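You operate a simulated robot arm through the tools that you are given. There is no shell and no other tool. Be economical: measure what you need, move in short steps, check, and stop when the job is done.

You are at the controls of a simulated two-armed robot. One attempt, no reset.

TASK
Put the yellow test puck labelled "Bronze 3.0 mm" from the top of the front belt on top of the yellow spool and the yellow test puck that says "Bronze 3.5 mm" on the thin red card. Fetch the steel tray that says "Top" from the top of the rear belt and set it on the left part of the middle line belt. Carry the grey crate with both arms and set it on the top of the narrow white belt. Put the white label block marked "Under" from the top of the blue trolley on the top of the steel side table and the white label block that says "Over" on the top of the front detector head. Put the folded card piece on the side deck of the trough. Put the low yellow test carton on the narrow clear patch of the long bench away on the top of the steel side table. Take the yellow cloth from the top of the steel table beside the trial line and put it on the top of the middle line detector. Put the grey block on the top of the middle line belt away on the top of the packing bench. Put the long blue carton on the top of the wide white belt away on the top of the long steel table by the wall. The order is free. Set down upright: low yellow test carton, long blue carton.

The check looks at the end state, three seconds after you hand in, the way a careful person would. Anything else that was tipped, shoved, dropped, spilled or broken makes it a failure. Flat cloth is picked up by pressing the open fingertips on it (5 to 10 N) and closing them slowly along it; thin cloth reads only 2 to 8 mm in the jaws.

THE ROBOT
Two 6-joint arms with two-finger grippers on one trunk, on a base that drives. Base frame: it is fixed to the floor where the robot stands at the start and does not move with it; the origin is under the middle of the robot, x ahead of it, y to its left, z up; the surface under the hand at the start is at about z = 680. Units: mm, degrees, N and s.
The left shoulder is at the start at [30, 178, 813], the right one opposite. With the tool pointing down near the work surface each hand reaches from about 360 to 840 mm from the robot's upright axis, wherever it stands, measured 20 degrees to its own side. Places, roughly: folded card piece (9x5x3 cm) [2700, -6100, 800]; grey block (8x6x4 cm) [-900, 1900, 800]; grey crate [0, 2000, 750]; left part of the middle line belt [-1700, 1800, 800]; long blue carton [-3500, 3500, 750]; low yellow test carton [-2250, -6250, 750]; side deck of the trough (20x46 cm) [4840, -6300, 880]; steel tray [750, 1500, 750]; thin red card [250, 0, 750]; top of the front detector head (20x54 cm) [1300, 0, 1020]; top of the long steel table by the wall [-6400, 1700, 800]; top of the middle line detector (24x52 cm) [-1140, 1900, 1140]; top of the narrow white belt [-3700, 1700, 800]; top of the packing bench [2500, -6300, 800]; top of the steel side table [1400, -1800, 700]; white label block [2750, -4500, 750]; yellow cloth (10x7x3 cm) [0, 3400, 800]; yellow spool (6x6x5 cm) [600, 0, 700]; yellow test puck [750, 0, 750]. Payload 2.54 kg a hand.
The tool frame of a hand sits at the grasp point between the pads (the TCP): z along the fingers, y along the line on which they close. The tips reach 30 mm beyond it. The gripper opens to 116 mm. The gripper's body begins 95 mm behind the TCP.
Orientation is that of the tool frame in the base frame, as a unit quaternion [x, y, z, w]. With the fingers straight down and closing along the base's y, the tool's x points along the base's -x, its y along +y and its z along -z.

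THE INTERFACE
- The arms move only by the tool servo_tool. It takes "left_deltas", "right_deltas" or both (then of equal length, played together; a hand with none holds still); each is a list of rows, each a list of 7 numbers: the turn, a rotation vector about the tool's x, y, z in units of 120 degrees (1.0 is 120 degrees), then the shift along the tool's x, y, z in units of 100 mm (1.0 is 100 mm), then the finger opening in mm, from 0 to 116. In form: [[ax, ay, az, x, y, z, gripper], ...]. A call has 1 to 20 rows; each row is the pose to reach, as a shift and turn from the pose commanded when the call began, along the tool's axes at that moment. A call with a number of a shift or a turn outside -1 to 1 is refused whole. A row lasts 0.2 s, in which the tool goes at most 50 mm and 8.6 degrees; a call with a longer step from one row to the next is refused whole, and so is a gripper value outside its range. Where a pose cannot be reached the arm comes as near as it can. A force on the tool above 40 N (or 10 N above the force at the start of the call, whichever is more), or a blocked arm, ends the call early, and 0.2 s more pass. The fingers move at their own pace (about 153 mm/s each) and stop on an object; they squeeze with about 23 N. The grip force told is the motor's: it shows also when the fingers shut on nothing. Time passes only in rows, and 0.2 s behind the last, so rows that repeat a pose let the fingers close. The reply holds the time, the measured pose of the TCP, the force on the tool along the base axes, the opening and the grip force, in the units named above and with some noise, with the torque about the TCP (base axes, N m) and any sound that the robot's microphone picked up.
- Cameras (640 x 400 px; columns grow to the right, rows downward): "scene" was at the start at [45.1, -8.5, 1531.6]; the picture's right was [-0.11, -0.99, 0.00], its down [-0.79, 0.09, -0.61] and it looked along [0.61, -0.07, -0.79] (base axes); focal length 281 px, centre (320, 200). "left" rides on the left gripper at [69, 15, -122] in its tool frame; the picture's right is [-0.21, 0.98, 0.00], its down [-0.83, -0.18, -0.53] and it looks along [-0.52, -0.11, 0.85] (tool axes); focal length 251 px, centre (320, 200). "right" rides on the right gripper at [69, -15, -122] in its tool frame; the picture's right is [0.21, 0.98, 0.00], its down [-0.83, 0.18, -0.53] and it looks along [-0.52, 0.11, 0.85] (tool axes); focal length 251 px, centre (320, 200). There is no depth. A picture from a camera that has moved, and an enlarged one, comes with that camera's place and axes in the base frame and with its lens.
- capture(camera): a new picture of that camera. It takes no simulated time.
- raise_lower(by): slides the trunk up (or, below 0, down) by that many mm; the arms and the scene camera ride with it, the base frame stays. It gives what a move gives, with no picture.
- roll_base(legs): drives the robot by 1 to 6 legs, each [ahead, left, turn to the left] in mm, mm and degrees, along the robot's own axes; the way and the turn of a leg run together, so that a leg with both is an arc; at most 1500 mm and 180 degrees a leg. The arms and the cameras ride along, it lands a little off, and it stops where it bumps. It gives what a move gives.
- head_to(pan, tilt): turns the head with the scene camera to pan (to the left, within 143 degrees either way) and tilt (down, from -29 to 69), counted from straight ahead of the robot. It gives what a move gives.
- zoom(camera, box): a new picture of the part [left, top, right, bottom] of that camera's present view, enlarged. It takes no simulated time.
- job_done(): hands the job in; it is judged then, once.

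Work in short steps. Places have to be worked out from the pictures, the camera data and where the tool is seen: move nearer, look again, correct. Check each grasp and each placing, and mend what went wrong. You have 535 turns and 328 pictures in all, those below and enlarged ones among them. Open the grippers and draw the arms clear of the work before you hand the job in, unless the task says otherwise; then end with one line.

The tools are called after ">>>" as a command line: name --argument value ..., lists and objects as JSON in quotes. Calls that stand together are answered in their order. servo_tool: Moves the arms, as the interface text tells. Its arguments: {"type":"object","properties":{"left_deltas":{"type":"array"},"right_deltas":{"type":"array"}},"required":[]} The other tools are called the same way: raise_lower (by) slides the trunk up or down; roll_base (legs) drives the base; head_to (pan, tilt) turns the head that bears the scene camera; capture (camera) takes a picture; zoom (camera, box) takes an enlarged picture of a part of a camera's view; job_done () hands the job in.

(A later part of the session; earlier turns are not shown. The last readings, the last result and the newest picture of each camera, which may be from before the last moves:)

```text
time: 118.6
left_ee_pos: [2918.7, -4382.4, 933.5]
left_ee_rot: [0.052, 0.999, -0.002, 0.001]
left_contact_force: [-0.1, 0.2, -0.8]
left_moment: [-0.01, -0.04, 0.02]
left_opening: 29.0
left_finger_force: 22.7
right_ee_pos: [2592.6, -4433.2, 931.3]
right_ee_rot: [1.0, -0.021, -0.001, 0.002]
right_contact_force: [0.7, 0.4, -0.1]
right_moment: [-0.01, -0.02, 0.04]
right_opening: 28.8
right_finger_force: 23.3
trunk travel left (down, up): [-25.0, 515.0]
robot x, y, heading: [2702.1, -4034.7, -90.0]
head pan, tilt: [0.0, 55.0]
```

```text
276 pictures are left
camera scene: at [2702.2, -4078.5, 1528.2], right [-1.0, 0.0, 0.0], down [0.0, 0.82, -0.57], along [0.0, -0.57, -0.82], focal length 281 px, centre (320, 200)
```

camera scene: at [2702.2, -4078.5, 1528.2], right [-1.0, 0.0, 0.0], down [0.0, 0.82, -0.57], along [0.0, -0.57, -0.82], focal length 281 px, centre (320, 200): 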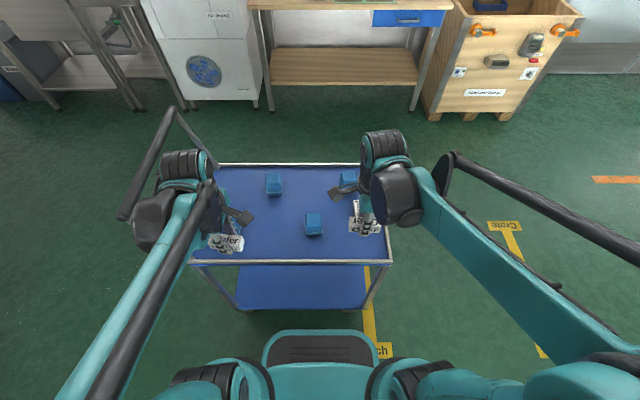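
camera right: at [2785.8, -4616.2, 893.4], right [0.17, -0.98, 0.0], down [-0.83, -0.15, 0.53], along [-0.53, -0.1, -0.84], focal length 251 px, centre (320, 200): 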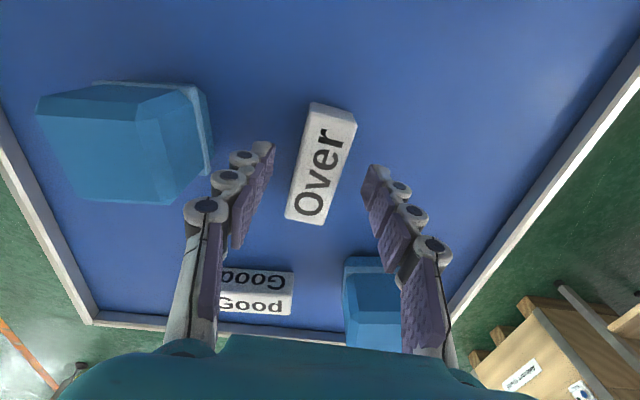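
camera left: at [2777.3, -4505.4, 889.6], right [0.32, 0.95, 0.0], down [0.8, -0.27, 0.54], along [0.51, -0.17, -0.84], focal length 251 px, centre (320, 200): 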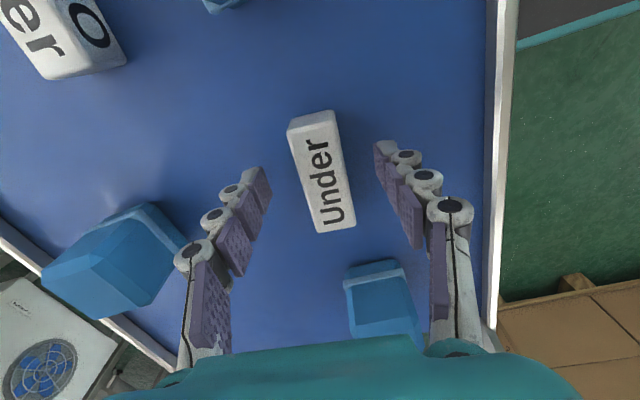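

Both blocks are held. I drive back north facing the side table, ending at about (1500,−1050), then look at the table.

>>> roll_base --legs '[[-1490, -136, 0], [-1490, -136, 0], [0, -930, 0]]'

>>> head_to --pan 0 --tilt 45

>>> capture --camera "scene"

```text
time: 137.6
left_ee_pos: [1772.4, -1351.2, 933.5]
left_ee_rot: [0.082, 0.997, -0.002, 0.001]
left_contact_force: [-0.8, 0.4, -0.2]
left_moment: [0.02, -0.02, 0.0]
left_opening: 29.1
left_finger_force: 22.4
right_ee_pos: [1442.9, -1382.5, 929.9]
right_ee_rot: [0.999, -0.05, 0.0, 0.001]
right_contact_force: [-0.1, 1.0, -1.2]
right_moment: [-0.01, 0.0, 0.02]
right_opening: 28.9
right_finger_force: 23.2
trunk travel left (down, up): [-25.0, 515.0]
robot x, y, heading: [1576.7, -992.4, -93.3]
head pan, tilt: [0.0, 55.0]
```

```text
time: 138.3
left_ee_pos: [1772.0, -1350.6, 933.8]
left_ee_rot: [0.082, 0.997, -0.002, 0.0]
left_contact_force: [-0.7, 0.6, -0.1]
left_moment: [0.02, -0.01, 0.02]
left_opening: 28.6
left_finger_force: 22.3
right_ee_pos: [1443.3, -1381.6, 930.3]
right_ee_rot: [0.999, -0.05, 0.0, 0.002]
right_contact_force: [-0.1, 0.0, -0.3]
right_moment: [0.0, 0.0, 0.0]
right_opening: 28.7
right_finger_force: 22.7
trunk travel left (down, up): [-25.0, 515.0]
robot x, y, heading: [1575.4, -992.5, -93.2]
head pan, tilt: [0.0, 45.0]
```

```text
275 pictures are left
camera scene: at [1572.8, -1044.8, 1541.5], right [-1.0, 0.06, 0.0], down [0.04, 0.71, -0.71], along [-0.04, -0.71, -0.71], focal length 281 px, centre (320, 200)
```

scene: 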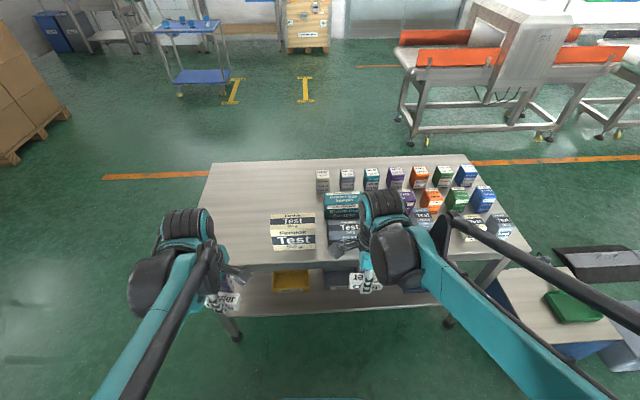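

East part of the table is free. I put Under at about (1800,−1690), leaving room for the carton. Move the left hand out.

>>> servo_tool --left_deltas '[[0, 0, 0, -0.1, -0.35, 0, 15], [0, 0, 0, -0.2, -0.7, 0, 15], [0, 0, 0, -0.28, -1.0, 0, 15]]'

>>> servo_tool --left_deltas '[[0, 0, 0, -0.1, -0.35, 0, 15], [0, 0, 0, -0.2, -0.7, 0, 15], [0, 0, 0, -0.28, -1.0, 0, 15]]'

>>> servo_tool --left_deltas '[[0, 0, 0, -0.1, -0.35, 0.1, 15], [0, 0, 0, -0.2, -0.7, 0.3, 15], [0, 0, 0, -0.27, -1.0, 0.5, 15], [0, 0, 0, -0.27, -1.0, 0.8, 15]]'

>>> capture --camera "left"

>>> capture --camera "scene"

```text
time: 139.1
left_ee_pos: [1784.2, -1456.9, 933.1]
left_ee_rot: [0.082, 0.997, 0.0, 0.001]
left_contact_force: [-0.4, 1.3, -0.1]
left_moment: [0.02, 0.02, -0.01]
left_opening: 28.9
left_finger_force: 22.7
right_ee_pos: [1443.4, -1383.6, 929.2]
right_ee_rot: [0.999, -0.05, 0.0, 0.002]
right_contact_force: [-0.3, 0.7, -0.5]
right_moment: [0.0, -0.02, 0.01]
right_opening: 28.9
right_finger_force: 23.2
trunk travel left (down, up): [-25.0, 515.0]
robot x, y, heading: [1574.9, -993.0, -93.2]
head pan, tilt: [0.0, 45.0]
```

```text
time: 139.9
left_ee_pos: [1795.4, -1560.0, 932.8]
left_ee_rot: [0.083, 0.997, -0.002, 0.001]
left_contact_force: [0.4, 0.2, -0.9]
left_moment: [0.04, 0.01, -0.01]
left_opening: 28.9
left_finger_force: 22.6
right_ee_pos: [1443.1, -1382.7, 929.8]
right_ee_rot: [0.999, -0.05, 0.0, 0.002]
right_contact_force: [0.0, -0.3, 0.0]
right_moment: [0.02, 0.02, -0.01]
right_opening: 28.9
right_finger_force: 23.0
trunk travel left (down, up): [-25.0, 515.0]
robot x, y, heading: [1574.7, -995.6, -93.1]
head pan, tilt: [0.0, 45.0]
```

```text
time: 140.9
left_ee_pos: [1805.2, -1661.0, 852.0]
left_ee_rot: [0.082, 0.997, -0.002, 0.0]
left_contact_force: [-0.1, -1.3, -1.4]
left_moment: [0.0, -0.02, -0.02]
left_opening: 28.8
left_finger_force: 23.6
right_ee_pos: [1442.7, -1381.9, 930.9]
right_ee_rot: [0.999, -0.05, -0.001, 0.002]
right_contact_force: [-0.4, 0.1, -0.5]
right_moment: [-0.02, 0.02, -0.01]
right_opening: 28.8
right_finger_force: 22.6
trunk travel left (down, up): [-25.0, 515.0]
robot x, y, heading: [1571.4, -990.8, -93.2]
head pan, tilt: [0.0, 45.0]
```

```text
274 pictures are left
camera left: at [1738.2, -1634.4, 973.3], right [0.37, 0.93, 0.0], down [0.79, -0.31, 0.54], along [0.5, -0.2, -0.84], focal length 251 px, centre (320, 200)
```

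left: 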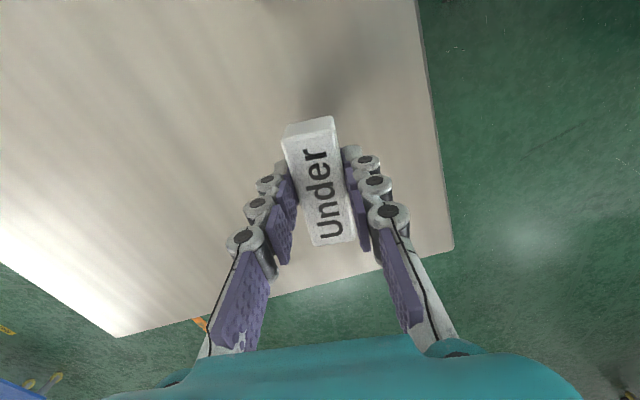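

```text
273 pictures are left
camera scene: at [1572.9, -1045.1, 1541.6], right [-1.0, 0.06, 0.0], down [0.04, 0.71, -0.71], along [-0.04, -0.71, -0.71], focal length 281 px, centre (320, 200)
```

scene: 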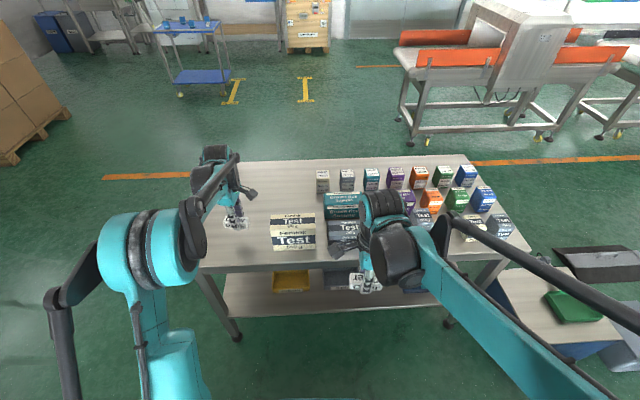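

Table clear below; NE corner at (2057,−1548). Lower in steps.

>>> servo_tool --left_deltas '[[0, 0, 0, 0, 0, 0.35, 15], [0, 0, 0, 0, 0, 0.7, 15], [0, 0, 0, 0, 0, 0.95, 15], [0, 0, 0, 0, 0, 1.0, 15]]'

>>> servo_tool --left_deltas '[[0, 0, 0, 0, 0, 0.03, 15], [0, 0, 0, 0, 0, 0.06, 15], [0, 0, 0, 0, 0, 0.09, 15], [0, 0, 0, 0, 0, 0.12, 15], [0, 0, 0, 0, 0, 0.15, 15], [0, 0, 0, 0, 0, 0.18, 15], [0, 0, 0, 0, 0, 0.21, 15], [0, 0, 0, 0, 0, 0.24, 15]]'

```text
time: 141.7
left_ee_pos: [1805.2, -1662.3, 769.6]
left_ee_rot: [0.081, 0.997, -0.002, 0.001]
left_contact_force: [-3.5, 9.4, 22.8]
left_moment: [0.65, 0.12, 0.03]
left_opening: 28.9
left_finger_force: 23.2
right_ee_pos: [1442.9, -1381.6, 931.5]
right_ee_rot: [0.999, -0.051, 0.0, 0.003]
right_contact_force: [0.3, 0.1, -0.8]
right_moment: [0.01, -0.03, 0.0]
right_opening: 28.7
right_finger_force: 22.8
trunk travel left (down, up): [-25.0, 515.0]
robot x, y, heading: [1577.6, -994.6, -93.2]
head pan, tilt: [0.0, 45.0]
stopped in row 4 (left hand): the force on the tool passed its limit at 83 N (the readings are from after the stop); the commanded pose is now the measured one
```

```text
time: 142.1
left_ee_pos: [1802.5, -1661.4, 770.4]
left_ee_rot: [0.081, 0.997, -0.003, 0.002]
left_contact_force: [-1.8, 5.5, 25.6]
left_moment: [0.66, 0.14, 0.04]
left_opening: 28.9
left_finger_force: 23.1
right_ee_pos: [1442.5, -1380.4, 931.1]
right_ee_rot: [0.999, -0.051, -0.001, 0.004]
right_contact_force: [0.1, 0.1, 0.1]
right_moment: [-0.02, -0.03, -0.01]
right_opening: 28.9
right_finger_force: 23.1
trunk travel left (down, up): [-25.0, 515.0]
robot x, y, heading: [1576.1, -992.6, -93.4]
head pan, tilt: [0.0, 45.0]
stopped in row 1 (left hand): the force on the tool passed its limit at 45 N (the readings are from after the stop); the commanded pose is now the measured one
```

Contact at TCP 770: table top is ~737, higher than I assumed. Ease up 1 mm and inspect.

>>> servo_tool --left_deltas '[[0, 0, 0, 0, 0, -0.01, 15], [0, 0, 0, 0, 0, -0.015, 15]]'

>>> capture --camera "left"

>>> zoom --camera "scene" --box '[180, 170, 340, 290]'

```text
time: 142.7
left_ee_pos: [1803.8, -1662.2, 769.3]
left_ee_rot: [0.081, 0.997, -0.002, 0.002]
left_contact_force: [-1.5, 10.2, 19.2]
left_moment: [0.72, 0.18, 0.04]
left_opening: 28.7
left_finger_force: 23.7
right_ee_pos: [1443.3, -1381.2, 931.5]
right_ee_rot: [0.999, -0.05, 0.0, 0.003]
right_contact_force: [-1.7, -0.6, -1.0]
right_moment: [0.0, -0.01, -0.02]
right_opening: 28.8
right_finger_force: 23.3
trunk travel left (down, up): [-25.0, 515.0]
robot x, y, heading: [1574.5, -991.9, -93.6]
head pan, tilt: [0.0, 45.0]
```

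```text
272 pictures are left
camera left: at [1736.9, -1634.7, 891.0], right [0.37, 0.93, -0.01], down [0.78, -0.31, 0.54], along [0.5, -0.2, -0.84], focal length 251 px, centre (320, 200)
```

left: 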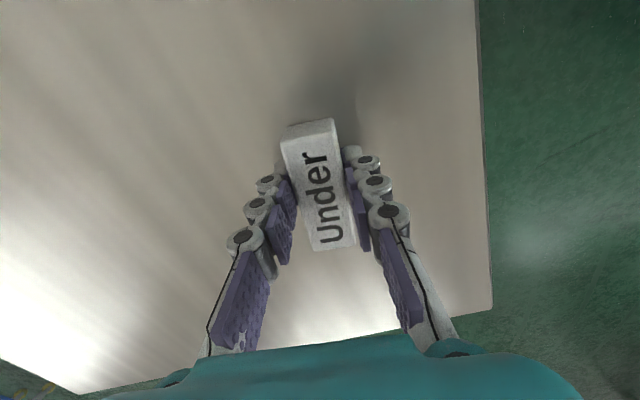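

```text
3.33 times, centred on (260, 230) of scene
camera zoom: at [1571.9, -1041.8, 1541.7], right [-1.0, 0.06, 0.0], down [0.04, 0.7, -0.71], along [-0.04, -0.71, -0.71], focal length 936 px, centre (520, 100)
```

zoom: 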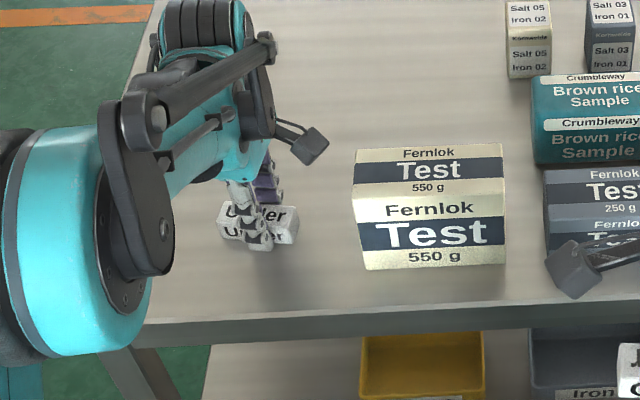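

Block is flat on the table. Ease up 2 mm, then open slowly and lift.

>>> servo_tool --left_deltas '[[0, 0, 0, 0, 0, -0.015, 15], [0, 0, 0, 0, 0, -0.02, 15], [0, 0, 0, 0, 0, -0.02, 30], [0, 0, 0, 0, 0, -0.02, 45], [0, 0, 0, 0, 0, -0.02, 60], [0, 0, 0, 0, 0, -0.2, 60], [0, 0, 0, 0, 0, -0.6, 60], [0, 0, 0, 0, 0, -1.0, 60]]'

>>> capture --camera "left"

```text
time: 144.5
left_ee_pos: [1802.4, -1662.5, 869.6]
left_ee_rot: [0.082, 0.997, -0.003, 0.001]
left_contact_force: [0.8, 0.7, 0.7]
left_moment: [-0.01, 0.04, -0.01]
left_opening: 60.4
left_finger_force: 0.1
right_ee_pos: [1443.2, -1382.1, 930.1]
right_ee_rot: [0.999, -0.051, 0.0, 0.002]
right_contact_force: [0.5, 0.0, -1.1]
right_moment: [-0.06, 0.0, -0.02]
right_opening: 28.8
right_finger_force: 22.8
trunk travel left (down, up): [-25.0, 515.0]
robot x, y, heading: [1574.4, -994.7, -93.4]
head pan, tilt: [0.0, 45.0]
```

```text
270 pictures are left
camera left: at [1735.3, -1636.4, 990.8], right [0.37, 0.93, 0.0], down [0.78, -0.31, 0.54], along [0.5, -0.2, -0.84], focal length 251 px, centre (320, 200)
```

left: 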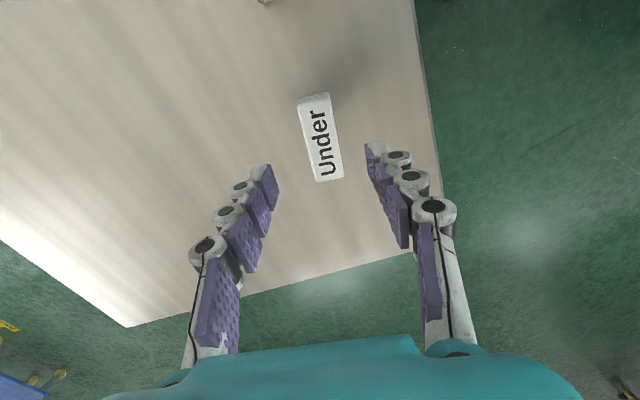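

Under is placed. Retract the left hand, raise the trunk 330, and turn around toward the detector.

>>> servo_tool --left_deltas '[[0, 0, 0, 0.1, 0.35, -0.2, 80], [0, 0, 0, 0.2, 0.7, -0.4, 80], [0, 0, 0, 0.28, 1.0, -0.6, 80]]'

>>> servo_tool --left_deltas '[[0, 0, 0, 0.1, 0.35, 0, 80], [0, 0, 0, 0.2, 0.7, 0, 80], [0, 0, 0, 0.28, 1.0, 0, 80]]'

>>> servo_tool --left_deltas '[[0, 0, 0, 0.1, 0.35, 0, 80], [0, 0, 0, 0.2, 0.7, 0, 80], [0, 0, 0, 0.28, 1.0, 0, 80]]'

>>> raise_lower --by 330

>>> roll_base --legs '[[0, 0, -177]]'

>>> capture --camera "scene"

```text
time: 145.3
left_ee_pos: [1792.6, -1557.5, 930.4]
left_ee_rot: [0.082, 0.997, -0.002, 0.0]
left_contact_force: [-0.2, 0.4, 0.0]
left_moment: [-0.04, 0.02, -0.01]
left_opening: 80.1
left_finger_force: 0.1
right_ee_pos: [1443.3, -1381.5, 930.6]
right_ee_rot: [0.999, -0.051, 0.0, 0.003]
right_contact_force: [-1.0, 0.2, 0.1]
right_moment: [-0.02, 0.04, 0.02]
right_opening: 28.9
right_finger_force: 23.1
trunk travel left (down, up): [-25.0, 515.0]
robot x, y, heading: [1577.5, -993.5, -93.1]
head pan, tilt: [0.0, 45.0]
```

```text
time: 146.1
left_ee_pos: [1781.2, -1454.8, 927.7]
left_ee_rot: [0.082, 0.997, -0.001, 0.001]
left_contact_force: [-0.5, -0.9, 0.0]
left_moment: [-0.01, -0.02, 0.04]
left_opening: 80.2
left_finger_force: 0.0
right_ee_pos: [1443.0, -1382.0, 929.0]
right_ee_rot: [0.999, -0.05, 0.001, 0.002]
right_contact_force: [0.2, -0.8, 0.4]
right_moment: [-0.04, -0.01, 0.0]
right_opening: 29.2
right_finger_force: 23.0
trunk travel left (down, up): [-25.0, 515.0]
robot x, y, heading: [1577.5, -993.7, -93.5]
head pan, tilt: [0.0, 45.0]
```

```text
time: 146.9
left_ee_pos: [1770.4, -1351.4, 925.8]
left_ee_rot: [0.082, 0.997, -0.003, 0.0]
left_contact_force: [-0.2, 0.2, 0.9]
left_moment: [-0.02, -0.02, 0.0]
left_opening: 80.1
left_finger_force: 0.1
right_ee_pos: [1442.7, -1382.3, 930.5]
right_ee_rot: [0.999, -0.051, 0.0, 0.003]
right_contact_force: [0.0, 0.0, -1.3]
right_moment: [0.0, -0.03, 0.03]
right_opening: 29.1
right_finger_force: 23.1
trunk travel left (down, up): [-25.0, 515.0]
robot x, y, heading: [1578.3, -996.5, -93.3]
head pan, tilt: [0.0, 45.0]
```

```text
time: 150.1
left_ee_pos: [1771.2, -1353.7, 1256.0]
left_ee_rot: [0.082, 0.997, -0.002, 0.001]
left_contact_force: [-0.5, -0.1, -0.5]
left_moment: [0.02, 0.02, -0.01]
left_opening: 80.3
left_finger_force: 0.3
right_ee_pos: [1443.8, -1382.6, 1259.4]
right_ee_rot: [0.999, -0.051, 0.0, 0.001]
right_contact_force: [-0.9, -0.2, -1.4]
right_moment: [0.01, 0.0, 0.0]
right_opening: 28.9
right_finger_force: 22.9
trunk travel left (down, up): [-355.0, 185.0]
robot x, y, heading: [1574.5, -996.8, -93.3]
head pan, tilt: [0.0, 45.0]
```

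```text
time: 157.8
left_ee_pos: [1371.9, -636.7, 1255.6]
left_ee_rot: [0.998, -0.07, 0.0, -0.004]
left_contact_force: [-0.2, -0.1, -0.6]
left_moment: [-0.01, -0.03, 0.03]
left_opening: 79.8
left_finger_force: 0.0
right_ee_pos: [1698.1, -601.1, 1260.2]
right_ee_rot: [0.04, 0.999, 0.002, 0.0]
right_contact_force: [0.5, -0.4, -1.4]
right_moment: [-0.04, 0.01, 0.02]
right_opening: 29.0
right_finger_force: 23.2
trunk travel left (down, up): [-355.0, 185.0]
robot x, y, heading: [1573.9, -993.1, 87.9]
head pan, tilt: [0.0, 45.0]
```

```text
269 pictures are left
camera scene: at [1577.7, -942.0, 1871.6], right [1.0, -0.04, 0.0], down [-0.03, -0.71, -0.71], along [0.03, 0.71, -0.71], focal length 281 px, centre (320, 200)
```

scene: 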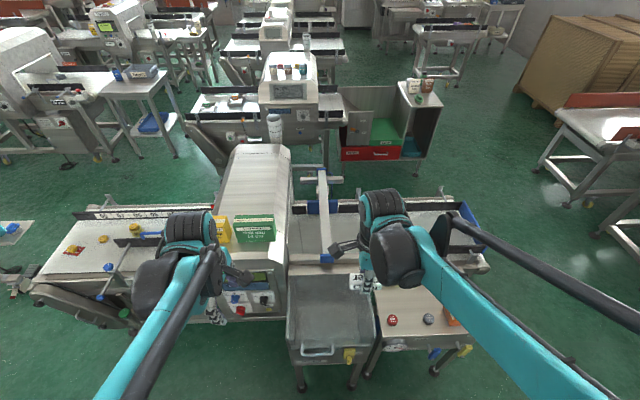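

Free zone on detector head is north of the boxes, near (1340,−20). Drive to (1140,−780) there.

>>> roll_base --legs '[[0, 442, 2], [190, 0, 0]]'

>>> capture --camera "scene"

>>> capture --camera "right"

```text
time: 161.7
left_ee_pos: [918.8, -437.8, 1254.7]
left_ee_rot: [0.998, -0.06, 0.0, -0.003]
left_contact_force: [-0.4, 0.7, -0.2]
left_moment: [-0.07, 0.01, 0.02]
left_opening: 80.0
left_finger_force: 0.1
right_ee_pos: [1243.8, -394.9, 1259.9]
right_ee_rot: [0.03, 1.0, 0.002, 0.0]
right_contact_force: [-0.5, 0.8, 0.5]
right_moment: [-0.03, 0.02, 0.0]
right_opening: 28.8
right_finger_force: 22.7
trunk travel left (down, up): [-355.0, 185.0]
robot x, y, heading: [1129.5, -789.2, 89.2]
head pan, tilt: [0.0, 45.0]
```

```text
268 pictures are left
camera scene: at [1130.3, -737.3, 1871.6], right [1.0, -0.02, 0.0], down [-0.01, -0.71, -0.71], along [0.01, 0.71, -0.71], focal length 281 px, centre (320, 200)
```

scene: 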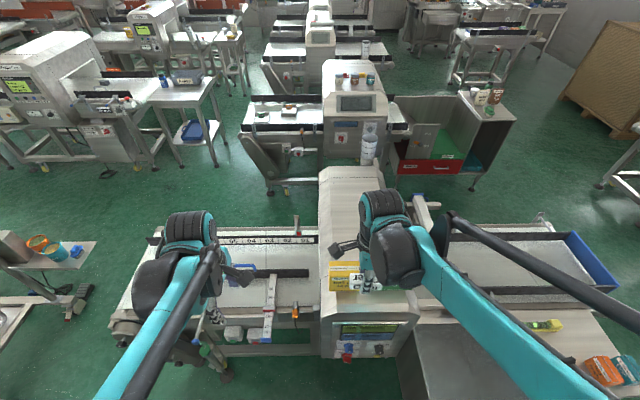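

```text
267 pictures are left
camera right: at [1174.1, -405.7, 1381.1], right [-0.16, 0.99, 0.0], down [0.83, 0.13, 0.54], along [0.53, 0.09, -0.84], focal length 251 px, centre (320, 200)
```

right: 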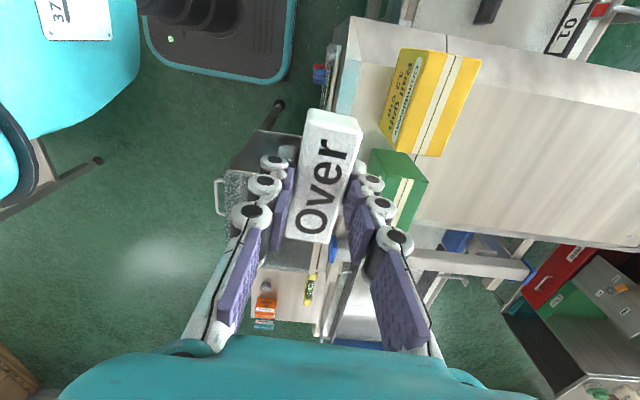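

I carry Over north across the head at safe height to (1310,−40).

>>> servo_tool --right_deltas '[[0, 0, 0, -0.05, 0.33, 0, 15], [0, 0, 0, -0.1, 0.66, 0, 15], [0, 0, 0, -0.15, 0.98, 0, 15]]'

>>> servo_tool --right_deltas '[[0, 0, 0, -0.05, 0.33, 0, 15], [0, 0, 0, -0.1, 0.66, 0, 15], [0, 0, 0, -0.15, 0.98, 0, 15]]'

>>> servo_tool --right_deltas '[[0, 0, 0, -0.05, 0.33, 0, 15], [0, 0, 0, -0.1, 0.66, 0, 15], [0, 0, 0, -0.15, 0.98, 0, 15], [0, 0, 0, -0.15, 1.0, 0, 15]]'

>>> servo_tool --right_deltas '[[0, 0, 0, 0, 0.3, 0.2, 15], [0, 0, 0, 0, 0.6, 0.4, 15], [0, 0, 0, 0, 0.6, 0.6, 15]]'

>>> capture --camera "right"

>>> capture --camera "scene"

```text
time: 162.5
left_ee_pos: [919.2, -437.2, 1255.8]
left_ee_rot: [0.998, -0.06, 0.0, -0.002]
left_contact_force: [0.5, -0.7, -0.1]
left_moment: [0.0, -0.01, -0.04]
left_opening: 80.1
left_finger_force: 0.0
right_ee_pos: [1268.1, -295.9, 1257.3]
right_ee_rot: [0.029, 1.0, 0.002, 0.0]
right_contact_force: [0.8, 0.9, -0.5]
right_moment: [0.01, 0.03, -0.02]
right_opening: 29.0
right_finger_force: 22.9
trunk travel left (down, up): [-355.0, 185.0]
robot x, y, heading: [1131.4, -787.4, 89.2]
head pan, tilt: [0.0, 45.0]
```

```text
time: 163.3
left_ee_pos: [918.9, -436.2, 1255.7]
left_ee_rot: [0.998, -0.06, -0.001, -0.002]
left_contact_force: [-1.0, 0.9, 0.1]
left_moment: [-0.04, -0.01, -0.02]
left_opening: 80.3
left_finger_force: 0.0
right_ee_pos: [1287.4, -199.1, 1259.6]
right_ee_rot: [0.029, 1.0, 0.002, 0.0]
right_contact_force: [0.0, 0.4, -0.6]
right_moment: [-0.03, -0.02, -0.03]
right_opening: 29.2
right_finger_force: 22.9
trunk travel left (down, up): [-355.0, 185.0]
robot x, y, heading: [1129.9, -787.5, 89.1]
head pan, tilt: [0.0, 45.0]
```

```text
time: 164.3
left_ee_pos: [919.5, -439.0, 1255.3]
left_ee_rot: [0.998, -0.06, 0.0, -0.003]
left_contact_force: [0.1, 0.5, 0.0]
left_moment: [-0.03, -0.02, 0.0]
left_opening: 80.0
left_finger_force: 0.1
right_ee_pos: [1307.3, -102.1, 1262.4]
right_ee_rot: [0.029, 1.0, 0.002, 0.0]
right_contact_force: [0.1, 0.2, -0.3]
right_moment: [0.0, 0.0, -0.01]
right_opening: 28.7
right_finger_force: 23.2
trunk travel left (down, up): [-355.0, 185.0]
robot x, y, heading: [1128.6, -791.2, 89.1]
head pan, tilt: [0.0, 45.0]
```

```text
time: 165.1
left_ee_pos: [919.6, -438.7, 1256.0]
left_ee_rot: [0.998, -0.06, 0.0, -0.003]
left_contact_force: [-0.2, 0.2, -0.5]
left_moment: [-0.01, 0.0, 0.01]
left_opening: 80.0
left_finger_force: 0.1
right_ee_pos: [1311.1, -41.6, 1202.5]
right_ee_rot: [0.028, 1.0, 0.002, 0.0]
right_contact_force: [0.3, -0.2, -0.8]
right_moment: [0.04, 0.0, -0.02]
right_opening: 28.8
right_finger_force: 23.2
trunk travel left (down, up): [-355.0, 185.0]
robot x, y, heading: [1127.8, -790.3, 89.0]
head pan, tilt: [0.0, 45.0]
```

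```text
266 pictures are left
camera right: at [1241.6, -53.8, 1322.8], right [-0.16, 0.99, 0.0], down [0.83, 0.13, 0.54], along [0.53, 0.09, -0.84], focal length 251 px, centre (320, 200)
```

right: 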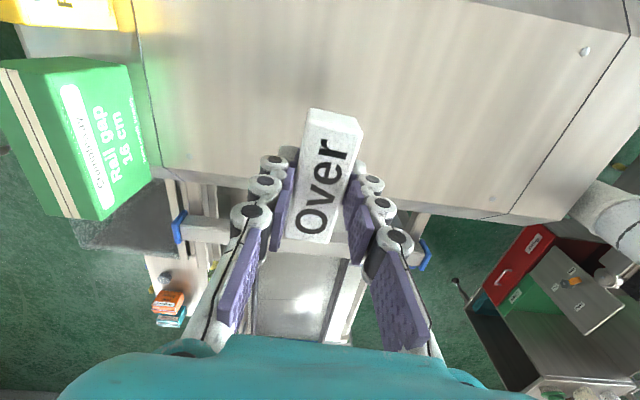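

```text
265 pictures are left
camera scene: at [1130.6, -738.6, 1871.6], right [1.0, -0.02, 0.0], down [-0.01, -0.71, -0.71], along [0.01, 0.71, -0.71], focal length 281 px, centre (320, 200)
```

scene: 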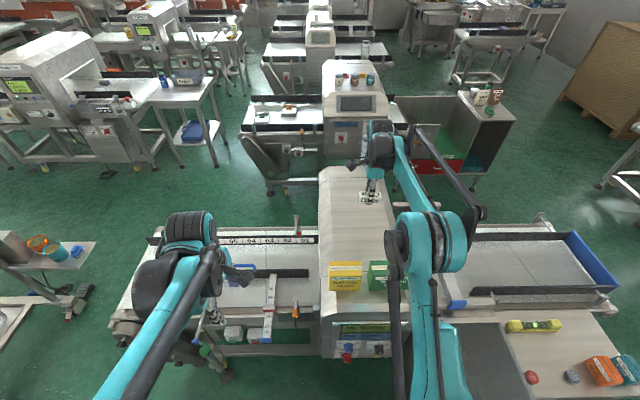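

Target point under the block is well inside the top (edge at x≈1403). Descend 80, then slower.

>>> servo_tool --right_deltas '[[0, 0, 0, 0.1, 0, 0.3, 15], [0, 0, 0, 0.1, 0, 0.6, 15], [0, 0, 0, 0.1, 0, 0.8, 15]]'

>>> servo_tool --right_deltas '[[0, 0, 0, 0, 0, 0.05, 15], [0, 0, 0, 0, 0, 0.1, 15], [0, 0, 0, 0, 0, 0.15, 15], [0, 0, 0, 0, 0, 0.2, 15], [0, 0, 0, 0, 0, 0.24, 15], [0, 0, 0, 0, 0, 0.28, 15], [0, 0, 0, 0, 0, 0.32, 15], [0, 0, 0, 0, 0, 0.36, 15]]'

```text
time: 165.9
left_ee_pos: [919.2, -438.5, 1254.8]
left_ee_rot: [0.998, -0.061, 0.0, -0.003]
left_contact_force: [0.3, 0.1, 0.6]
left_moment: [-0.03, 0.0, 0.01]
left_opening: 79.9
left_finger_force: 0.1
right_ee_pos: [1300.2, -38.7, 1121.2]
right_ee_rot: [0.029, 1.0, 0.001, -0.001]
right_contact_force: [0.0, 0.4, -1.5]
right_moment: [-0.05, 0.01, 0.0]
right_opening: 29.0
right_finger_force: 23.1
trunk travel left (down, up): [-355.0, 185.0]
robot x, y, heading: [1130.3, -787.8, 89.1]
head pan, tilt: [0.0, 45.0]
```

```text
time: 167.7
left_ee_pos: [918.7, -438.2, 1256.5]
left_ee_rot: [0.998, -0.06, -0.001, -0.004]
left_contact_force: [0.0, -0.2, 0.5]
left_moment: [-0.01, 0.03, 0.01]
left_opening: 79.8
left_finger_force: 0.1
right_ee_pos: [1300.1, -39.7, 1084.3]
right_ee_rot: [0.028, 1.0, 0.003, 0.0]
right_contact_force: [0.2, -0.3, 0.1]
right_moment: [-0.03, -0.01, 0.01]
right_opening: 28.8
right_finger_force: 22.4
trunk travel left (down, up): [-355.0, 185.0]
robot x, y, heading: [1129.9, -788.4, 89.0]
head pan, tilt: [0.0, 45.0]
```

No contact yet at 1084; continue in 3–4 mm steps.

>>> servo_tool --right_deltas '[[0, 0, 0, 0, 0, 0.03, 15], [0, 0, 0, 0, 0, 0.06, 15], [0, 0, 0, 0, 0, 0.09, 15], [0, 0, 0, 0, 0, 0.12, 15], [0, 0, 0, 0, 0, 0.15, 15], [0, 0, 0, 0, 0, 0.18, 15], [0, 0, 0, 0, 0, 0.21, 15], [0, 0, 0, 0, 0, 0.24, 15]]'

>>> capture --camera "right"

```text
time: 169.5
left_ee_pos: [919.2, -437.2, 1254.4]
left_ee_rot: [0.998, -0.06, -0.001, -0.003]
left_contact_force: [0.2, 1.0, -0.5]
left_moment: [0.0, -0.02, -0.01]
left_opening: 80.2
left_finger_force: 0.1
right_ee_pos: [1299.6, -40.1, 1061.9]
right_ee_rot: [0.029, 1.0, 0.002, 0.0]
right_contact_force: [0.5, -0.2, -0.3]
right_moment: [0.04, 0.0, -0.02]
right_opening: 29.2
right_finger_force: 22.7
trunk travel left (down, up): [-355.0, 185.0]
robot x, y, heading: [1130.3, -788.4, 89.2]
head pan, tilt: [0.0, 45.0]
```

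```text
264 pictures are left
camera right: at [1229.6, -51.8, 1181.9], right [-0.16, 0.99, 0.0], down [0.83, 0.13, 0.54], along [0.53, 0.09, -0.84], focal length 251 px, centre (320, 200)
```

right: 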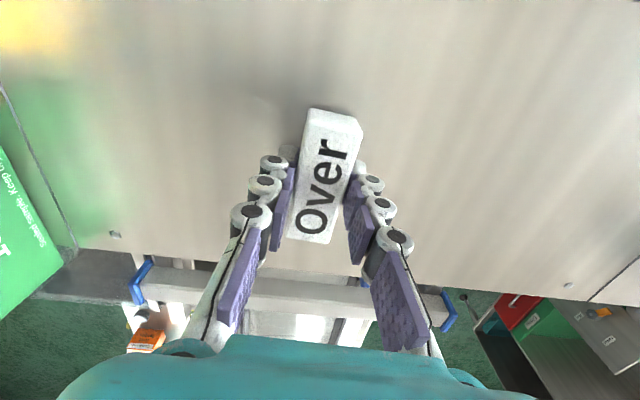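

Close to the surface; continue in 2 mm steps.

>>> servo_tool --right_deltas '[[0, 0, 0, 0, 0, 0.02, 15], [0, 0, 0, 0, 0, 0.04, 15], [0, 0, 0, 0, 0, 0.06, 15], [0, 0, 0, 0, 0, 0.08, 15], [0, 0, 0, 0, 0, 0.1, 15], [0, 0, 0, 0, 0, 0.12, 15], [0, 0, 0, 0, 0, 0.14, 15], [0, 0, 0, 0, 0, 0.16, 15]]'

```text
time: 171.3
left_ee_pos: [919.1, -440.1, 1255.5]
left_ee_rot: [0.998, -0.06, 0.0, -0.004]
left_contact_force: [0.4, -0.4, -0.1]
left_moment: [-0.02, 0.02, 0.0]
left_opening: 79.8
left_finger_force: 0.1
right_ee_pos: [1300.0, -41.9, 1049.7]
right_ee_rot: [0.029, 1.0, 0.004, 0.0]
right_contact_force: [-1.5, -2.8, 17.4]
right_moment: [-0.28, 0.0, -0.03]
right_opening: 29.2
right_finger_force: 23.2
trunk travel left (down, up): [-355.0, 185.0]
robot x, y, heading: [1128.8, -792.3, 89.0]
head pan, tilt: [0.0, 45.0]
stopped in row 8 (right hand): the force on the tool passed its limit at 44 N (the readings are from after the stop); the commanded pose is now the measured one
```

Seated (top ≈1018). Ease up, open, lift.

>>> servo_tool --right_deltas '[[0, 0, 0, 0, 0, -0.015, 15], [0, 0, 0, 0, 0, -0.02, 30], [0, 0, 0, 0, 0, -0.02, 45], [0, 0, 0, 0, 0, -0.02, 60], [0, 0, 0, 0, 0, -0.3, 60], [0, 0, 0, 0, 0, -0.7, 60], [0, 0, 0, 0, 0, -1.0, 60]]'

>>> servo_tool --right_deltas '[[0, 0, 0, 0, 0, -0.4, 60], [0, 0, 0, 0, -0.3, -0.8, 60], [0, 0, 0, 0, -0.7, -1.0, 60], [0, 0, 0, 0, -1, -1.0, 60]]'

>>> zoom --camera "scene" --box '[300, 150, 460, 310]'

```text
time: 172.9
left_ee_pos: [920.4, -437.9, 1255.1]
left_ee_rot: [0.998, -0.061, -0.001, -0.003]
left_contact_force: [0.4, -0.3, 0.3]
left_moment: [-0.01, 0.0, -0.02]
left_opening: 79.9
left_finger_force: 0.1
right_ee_pos: [1300.0, -40.4, 1147.7]
right_ee_rot: [0.029, 1.0, 0.004, 0.0]
right_contact_force: [-0.2, -0.1, 0.4]
right_moment: [-0.01, -0.05, -0.01]
right_opening: 60.0
right_finger_force: 0.1
trunk travel left (down, up): [-355.0, 185.0]
robot x, y, heading: [1128.1, -788.3, 88.9]
head pan, tilt: [0.0, 45.0]
```

```text
time: 173.9
left_ee_pos: [919.2, -439.7, 1255.9]
left_ee_rot: [0.998, -0.06, 0.0, -0.004]
left_contact_force: [-0.4, -0.2, 0.6]
left_moment: [0.05, -0.02, -0.03]
left_opening: 80.2
left_finger_force: 0.0
right_ee_pos: [1294.8, -141.8, 1245.8]
right_ee_rot: [0.029, 1.0, 0.004, 0.0]
right_contact_force: [0.7, 0.2, -0.3]
right_moment: [0.06, 0.0, 0.01]
right_opening: 59.8
right_finger_force: 0.1
trunk travel left (down, up): [-355.0, 185.0]
robot x, y, heading: [1131.2, -792.3, 89.2]
head pan, tilt: [0.0, 45.0]
```

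```text
2.50 times, centred on (380, 230) of scene
camera zoom: at [1130.2, -739.3, 1871.6], right [1.0, -0.02, 0.0], down [-0.01, -0.71, -0.71], along [0.01, 0.71, -0.71], focal length 702 px, centre (170, 125)
```

zoom: 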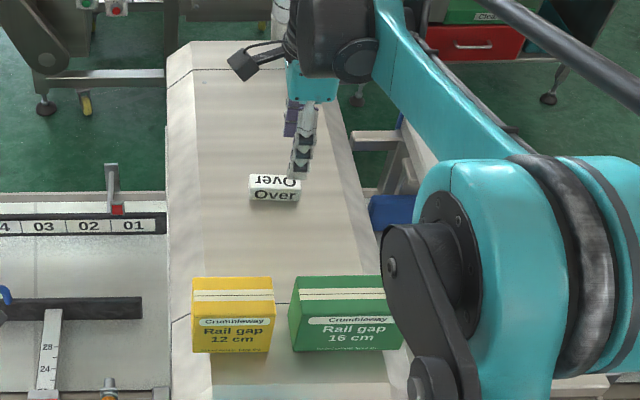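

Over is placed on the head. Retract the right hand and turn both wrists back to neutral.

>>> servo_tool --right_deltas '[[0, 0, 0, 0, -0.33, 0, 90], [0, 0, 0, 0, -0.66, 0, 90], [0, 0, 0, 0, -1.0, 0, 90]]'

>>> servo_tool --right_deltas '[[0, 0, -0.07, 0, -0.2, 0, 90], [0, 0, -0.14, 0, -0.4, 0, 90], [0, 0, -0.21, 0, -0.6, 0, 90], [0, 0, -0.28, 0, -0.8, 0, 90], [0, 0, -0.35, 0, -1.0, 0, 90], [0, 0, -0.42, 0, -1.0, 0, 90], [0, 0, -0.49, 0, -1.0, 0, 90], [0, 0, -0.56, 0, -1.0, 0, 90], [0, 0, -0.63, 0, -1.0, 0, 90], [0, 0, -0.7, 0, -1.0, 0, 90], [0, 0, -0.75, 0, -1.0, 0, 90]]' --left_deltas '[[0, 0, 0.07, 0, 0, 0, 90], [0, 0, 0.14, 0, 0, 0, 90], [0, 0, 0.21, 0, 0, 0, 90], [0, 0, 0.28, 0, 0, 0, 90], [0, 0, 0.35, 0, 0, 0, 90], [0, 0, 0.42, 0, 0, 0, 90], [0, 0, 0.49, 0, 0, 0, 90], [0, 0, 0.56, 0, 0, 0, 90], [0, 0, 0.63, 0, 0, 0, 90], [0, 0, 0.7, 0, 0, 0, 90], [0, 0, 0.72, 0, 0, 0, 90]]'

>>> roll_base --legs '[[-230, 0, 0], [0, -900, 0], [0, -900, 0]]'

>>> head_to --pan 20 --tilt 25

>>> capture --camera "scene"

```text
time: 174.7
left_ee_pos: [919.3, -439.1, 1255.7]
left_ee_rot: [0.998, -0.06, -0.001, -0.003]
left_contact_force: [0.0, -0.8, -0.4]
left_moment: [0.05, 0.0, -0.02]
left_opening: 79.7
left_finger_force: 0.2
right_ee_pos: [1289.5, -244.4, 1246.2]
right_ee_rot: [0.029, 1.0, 0.003, 0.0]
right_contact_force: [0.8, -0.2, 0.4]
right_moment: [0.0, -0.02, 0.01]
right_opening: 90.1
right_finger_force: 0.0
trunk travel left (down, up): [-355.0, 185.0]
robot x, y, heading: [1127.8, -786.2, 89.3]
head pan, tilt: [0.0, 45.0]
```

```text
time: 177.1
left_ee_pos: [920.1, -437.1, 1256.3]
left_ee_rot: [-0.686, 0.728, 0.002, 0.001]
left_contact_force: [0.4, -1.2, -0.5]
left_moment: [0.02, 0.0, -0.02]
left_opening: 90.3
left_finger_force: 0.0
right_ee_pos: [1282.4, -340.9, 1246.5]
right_ee_rot: [-0.687, 0.727, 0.003, 0.003]
right_contact_force: [-0.8, 0.1, -0.6]
right_moment: [-0.04, 0.03, 0.01]
right_opening: 90.1
right_finger_force: 0.0
trunk travel left (down, up): [-355.0, 185.0]
robot x, y, heading: [1128.5, -788.7, 89.1]
head pan, tilt: [0.0, 45.0]
```

```text
time: 187.5
left_ee_pos: [2711.8, -681.3, 1256.2]
left_ee_rot: [-0.696, 0.718, 0.002, 0.002]
left_contact_force: [0.2, 0.4, -0.4]
left_moment: [0.02, 0.02, -0.01]
left_opening: 89.9
left_finger_force: 0.1
right_ee_pos: [3073.1, -573.3, 1246.4]
right_ee_rot: [-0.695, 0.719, 0.003, 0.002]
right_contact_force: [0.3, 0.7, -0.2]
right_moment: [0.0, 0.02, 0.01]
right_opening: 89.8
right_finger_force: 0.1
trunk travel left (down, up): [-355.0, 185.0]
robot x, y, heading: [2931.4, -1021.8, 90.8]
head pan, tilt: [0.0, 45.0]
```

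```text
time: 188.3
left_ee_pos: [2710.6, -681.1, 1257.0]
left_ee_rot: [-0.695, 0.719, 0.002, 0.001]
left_contact_force: [0.1, 0.9, -0.7]
left_moment: [0.02, -0.03, -0.05]
left_opening: 89.8
left_finger_force: 0.0
right_ee_pos: [3073.5, -574.7, 1246.1]
right_ee_rot: [-0.696, 0.718, 0.002, 0.002]
right_contact_force: [1.0, -0.5, 0.9]
right_moment: [0.0, 0.0, 0.0]
right_opening: 90.0
right_finger_force: 0.0
trunk travel left (down, up): [-355.0, 185.0]
robot x, y, heading: [2929.7, -1027.4, 90.4]
head pan, tilt: [20.0, 25.0]
```

```text
262 pictures are left
camera scene: at [2899.0, -970.0, 1902.1], right [0.94, 0.35, 0.0], down [0.15, -0.4, -0.91], along [-0.32, 0.85, -0.42], focal length 281 px, centre (320, 200)
```

scene: 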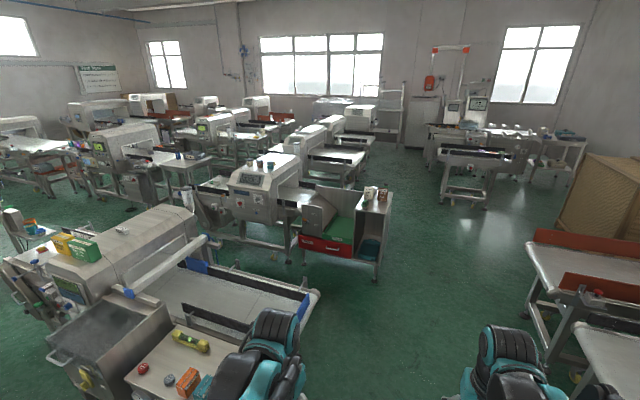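

Corridor looks good. Drive north to y≈800 and start west along the lane, then look.

>>> roll_base --legs '[[910, 0, -0.5], [910, 0, 0], [0, 1100, 0]]'

>>> head_to --pan 60 --tilt 40

>>> capture --camera "scene"

```text
time: 202.8
left_ee_pos: [1601.2, 1146.1, 1255.5]
left_ee_rot: [-0.69, 0.724, 0.002, 0.001]
left_contact_force: [0.9, 0.7, 0.1]
left_moment: [0.0, -0.02, 0.02]
left_opening: 90.1
left_finger_force: 0.1
right_ee_pos: [1962.6, 1247.2, 1246.3]
right_ee_rot: [-0.691, 0.723, 0.003, 0.002]
right_contact_force: [0.2, -0.6, 0.0]
right_moment: [0.01, 0.01, 0.02]
right_opening: 89.9
right_finger_force: 0.1
trunk travel left (down, up): [-355.0, 185.0]
robot x, y, heading: [1814.0, 796.7, 89.7]
head pan, tilt: [20.0, 25.0]
```

```text
time: 203.9
left_ee_pos: [1600.5, 1147.0, 1254.9]
left_ee_rot: [-0.69, 0.724, 0.003, 0.002]
left_contact_force: [-0.4, -0.4, 0.8]
left_moment: [0.01, -0.03, -0.01]
left_opening: 90.0
left_finger_force: 0.1
right_ee_pos: [1961.9, 1247.6, 1246.5]
right_ee_rot: [-0.69, 0.724, 0.002, 0.003]
right_contact_force: [-0.3, 0.7, 0.6]
right_moment: [0.02, 0.0, 0.01]
right_opening: 90.2
right_finger_force: 0.0
trunk travel left (down, up): [-355.0, 185.0]
robot x, y, heading: [1811.1, 800.6, 89.6]
head pan, tilt: [60.0, 40.0]
```

```text
261 pictures are left
camera scene: at [1741.2, 810.3, 1878.9], right [0.5, 0.86, 0.0], down [0.55, -0.32, -0.77], along [-0.66, 0.39, -0.64], focal length 281 px, centre (320, 200)
```

scene: 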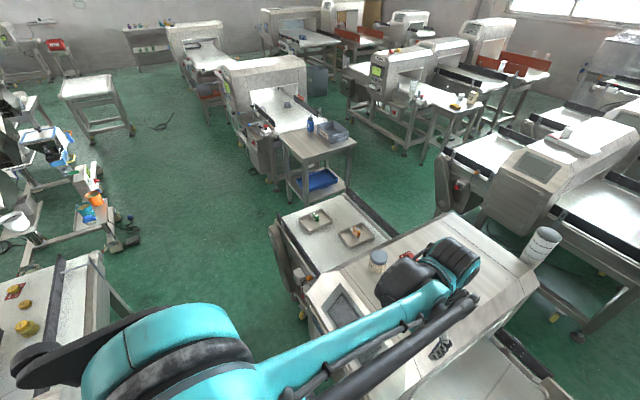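

Two trays are on the rear belt, around (690,1400) and (920,1520). Continue to x≈760 and look down.

>>> roll_base --legs '[[0, 1040, 0.4]]'

>>> head_to --pan 0 --tilt 50

>>> capture --camera "scene"

>>> zoom --camera "scene" --box '[200, 60, 440, 210]'

```text
time: 209.3
left_ee_pos: [541.5, 1137.5, 1254.8]
left_ee_rot: [-0.698, 0.716, 0.003, 0.001]
left_contact_force: [-0.2, 0.6, 0.0]
left_moment: [0.02, 0.0, -0.02]
left_opening: 90.0
left_finger_force: 0.0
right_ee_pos: [900.3, 1245.6, 1246.3]
right_ee_rot: [-0.697, 0.717, 0.003, 0.003]
right_contact_force: [0.0, 0.3, -0.5]
right_moment: [-0.01, -0.02, 0.02]
right_opening: 90.1
right_finger_force: 0.1
trunk travel left (down, up): [-355.0, 185.0]
robot x, y, heading: [762.1, 790.9, 90.8]
head pan, tilt: [60.0, 40.0]
```

```text
time: 210.6
left_ee_pos: [540.7, 1137.4, 1256.3]
left_ee_rot: [-0.698, 0.716, 0.003, 0.001]
left_contact_force: [0.5, 0.0, -0.8]
left_moment: [-0.01, -0.02, 0.01]
left_opening: 89.7
left_finger_force: 0.2
right_ee_pos: [901.1, 1244.7, 1247.3]
right_ee_rot: [-0.698, 0.716, 0.002, 0.002]
right_contact_force: [0.5, -0.8, -0.2]
right_moment: [-0.02, 0.02, 0.02]
right_opening: 89.9
right_finger_force: 0.1
trunk travel left (down, up): [-355.0, 185.0]
robot x, y, heading: [766.0, 790.9, 90.9]
head pan, tilt: [0.0, 50.0]
```

```text
260 pictures are left
camera scene: at [761.4, 838.7, 1864.7], right [1.0, 0.02, 0.0], down [0.01, -0.77, -0.64], along [-0.01, 0.64, -0.77], focal length 281 px, centre (320, 200)
```

scene: 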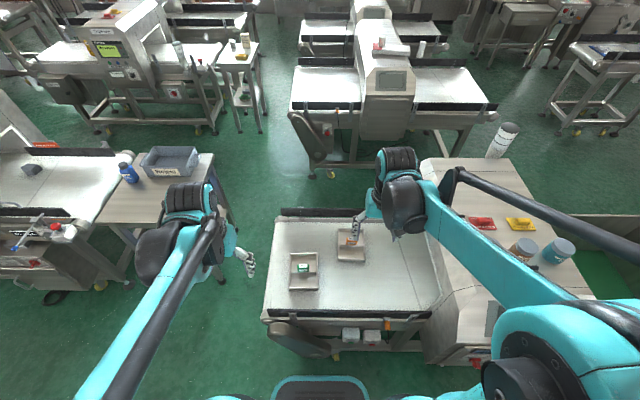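

```text
2.67 times, centred on (320, 135) of scene
camera zoom: at [761.4, 838.7, 1864.7], right [1.0, 0.02, 0.0], down [0.01, -0.77, -0.64], along [-0.01, 0.64, -0.77], focal length 749 px, centre (320, 373)
```

zoom: 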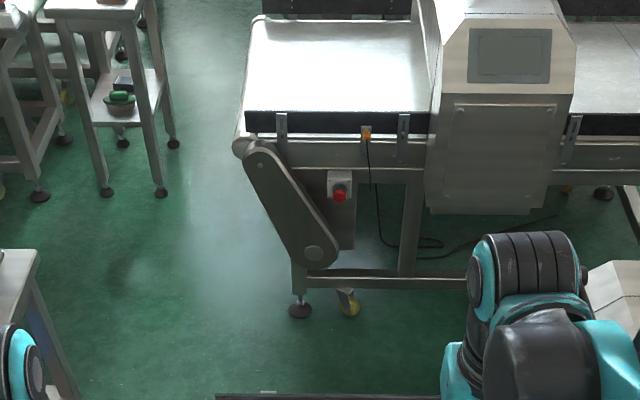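

>>> zoom --camera "scene" --box '[270, 215, 380, 305]'

>>> capture --camera "right"

>>> capture --camera "left"

```text
4.44 times, centred on (325, 260) of scene
camera zoom: at [761.4, 838.7, 1864.7], right [1.0, 0.02, 0.0], down [0.01, -0.77, -0.64], along [-0.01, 0.64, -0.77], focal length 1249 px, centre (298, -67)
```

zoom: 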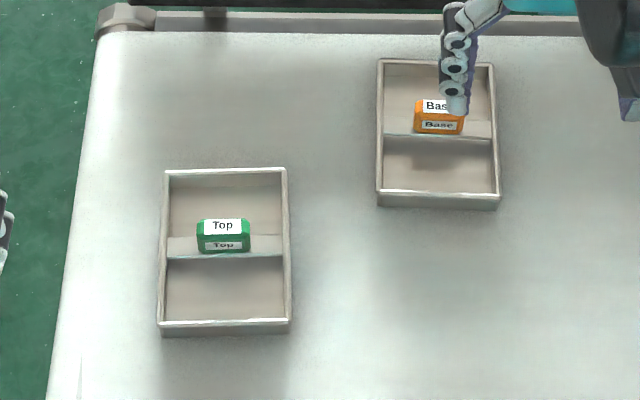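

```text
257 pictures are left
camera right: at [914.4, 1174.5, 1367.0], right [-0.98, -0.19, 0.0], down [-0.16, 0.83, 0.54], along [-0.1, 0.53, -0.84], focal length 251 px, centre (320, 200)
```

right: 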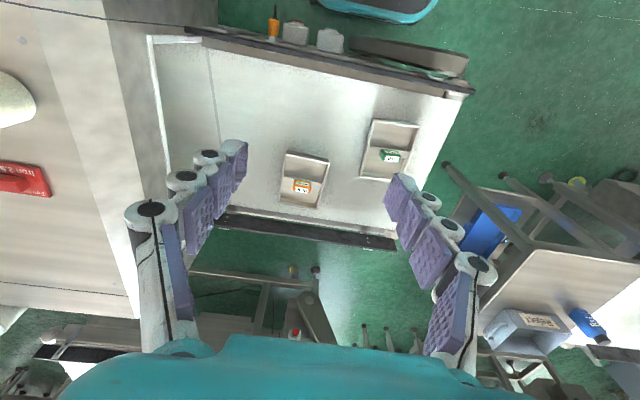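

```text
256 pictures are left
camera left: at [523.3, 1067.7, 1377.0], right [-0.97, 0.24, 0.0], down [0.2, 0.82, 0.54], along [0.13, 0.52, -0.84], focal length 251 px, centre (320, 200)
```

left: 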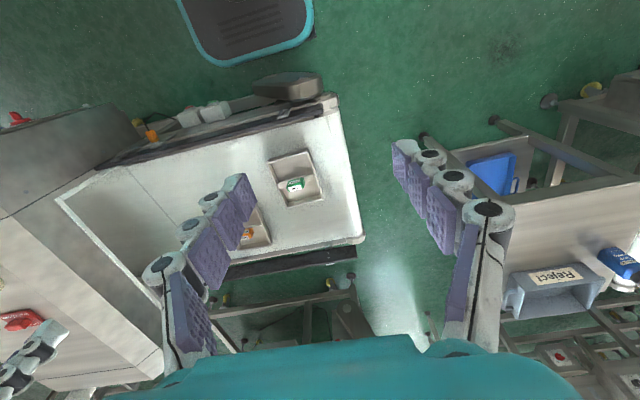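

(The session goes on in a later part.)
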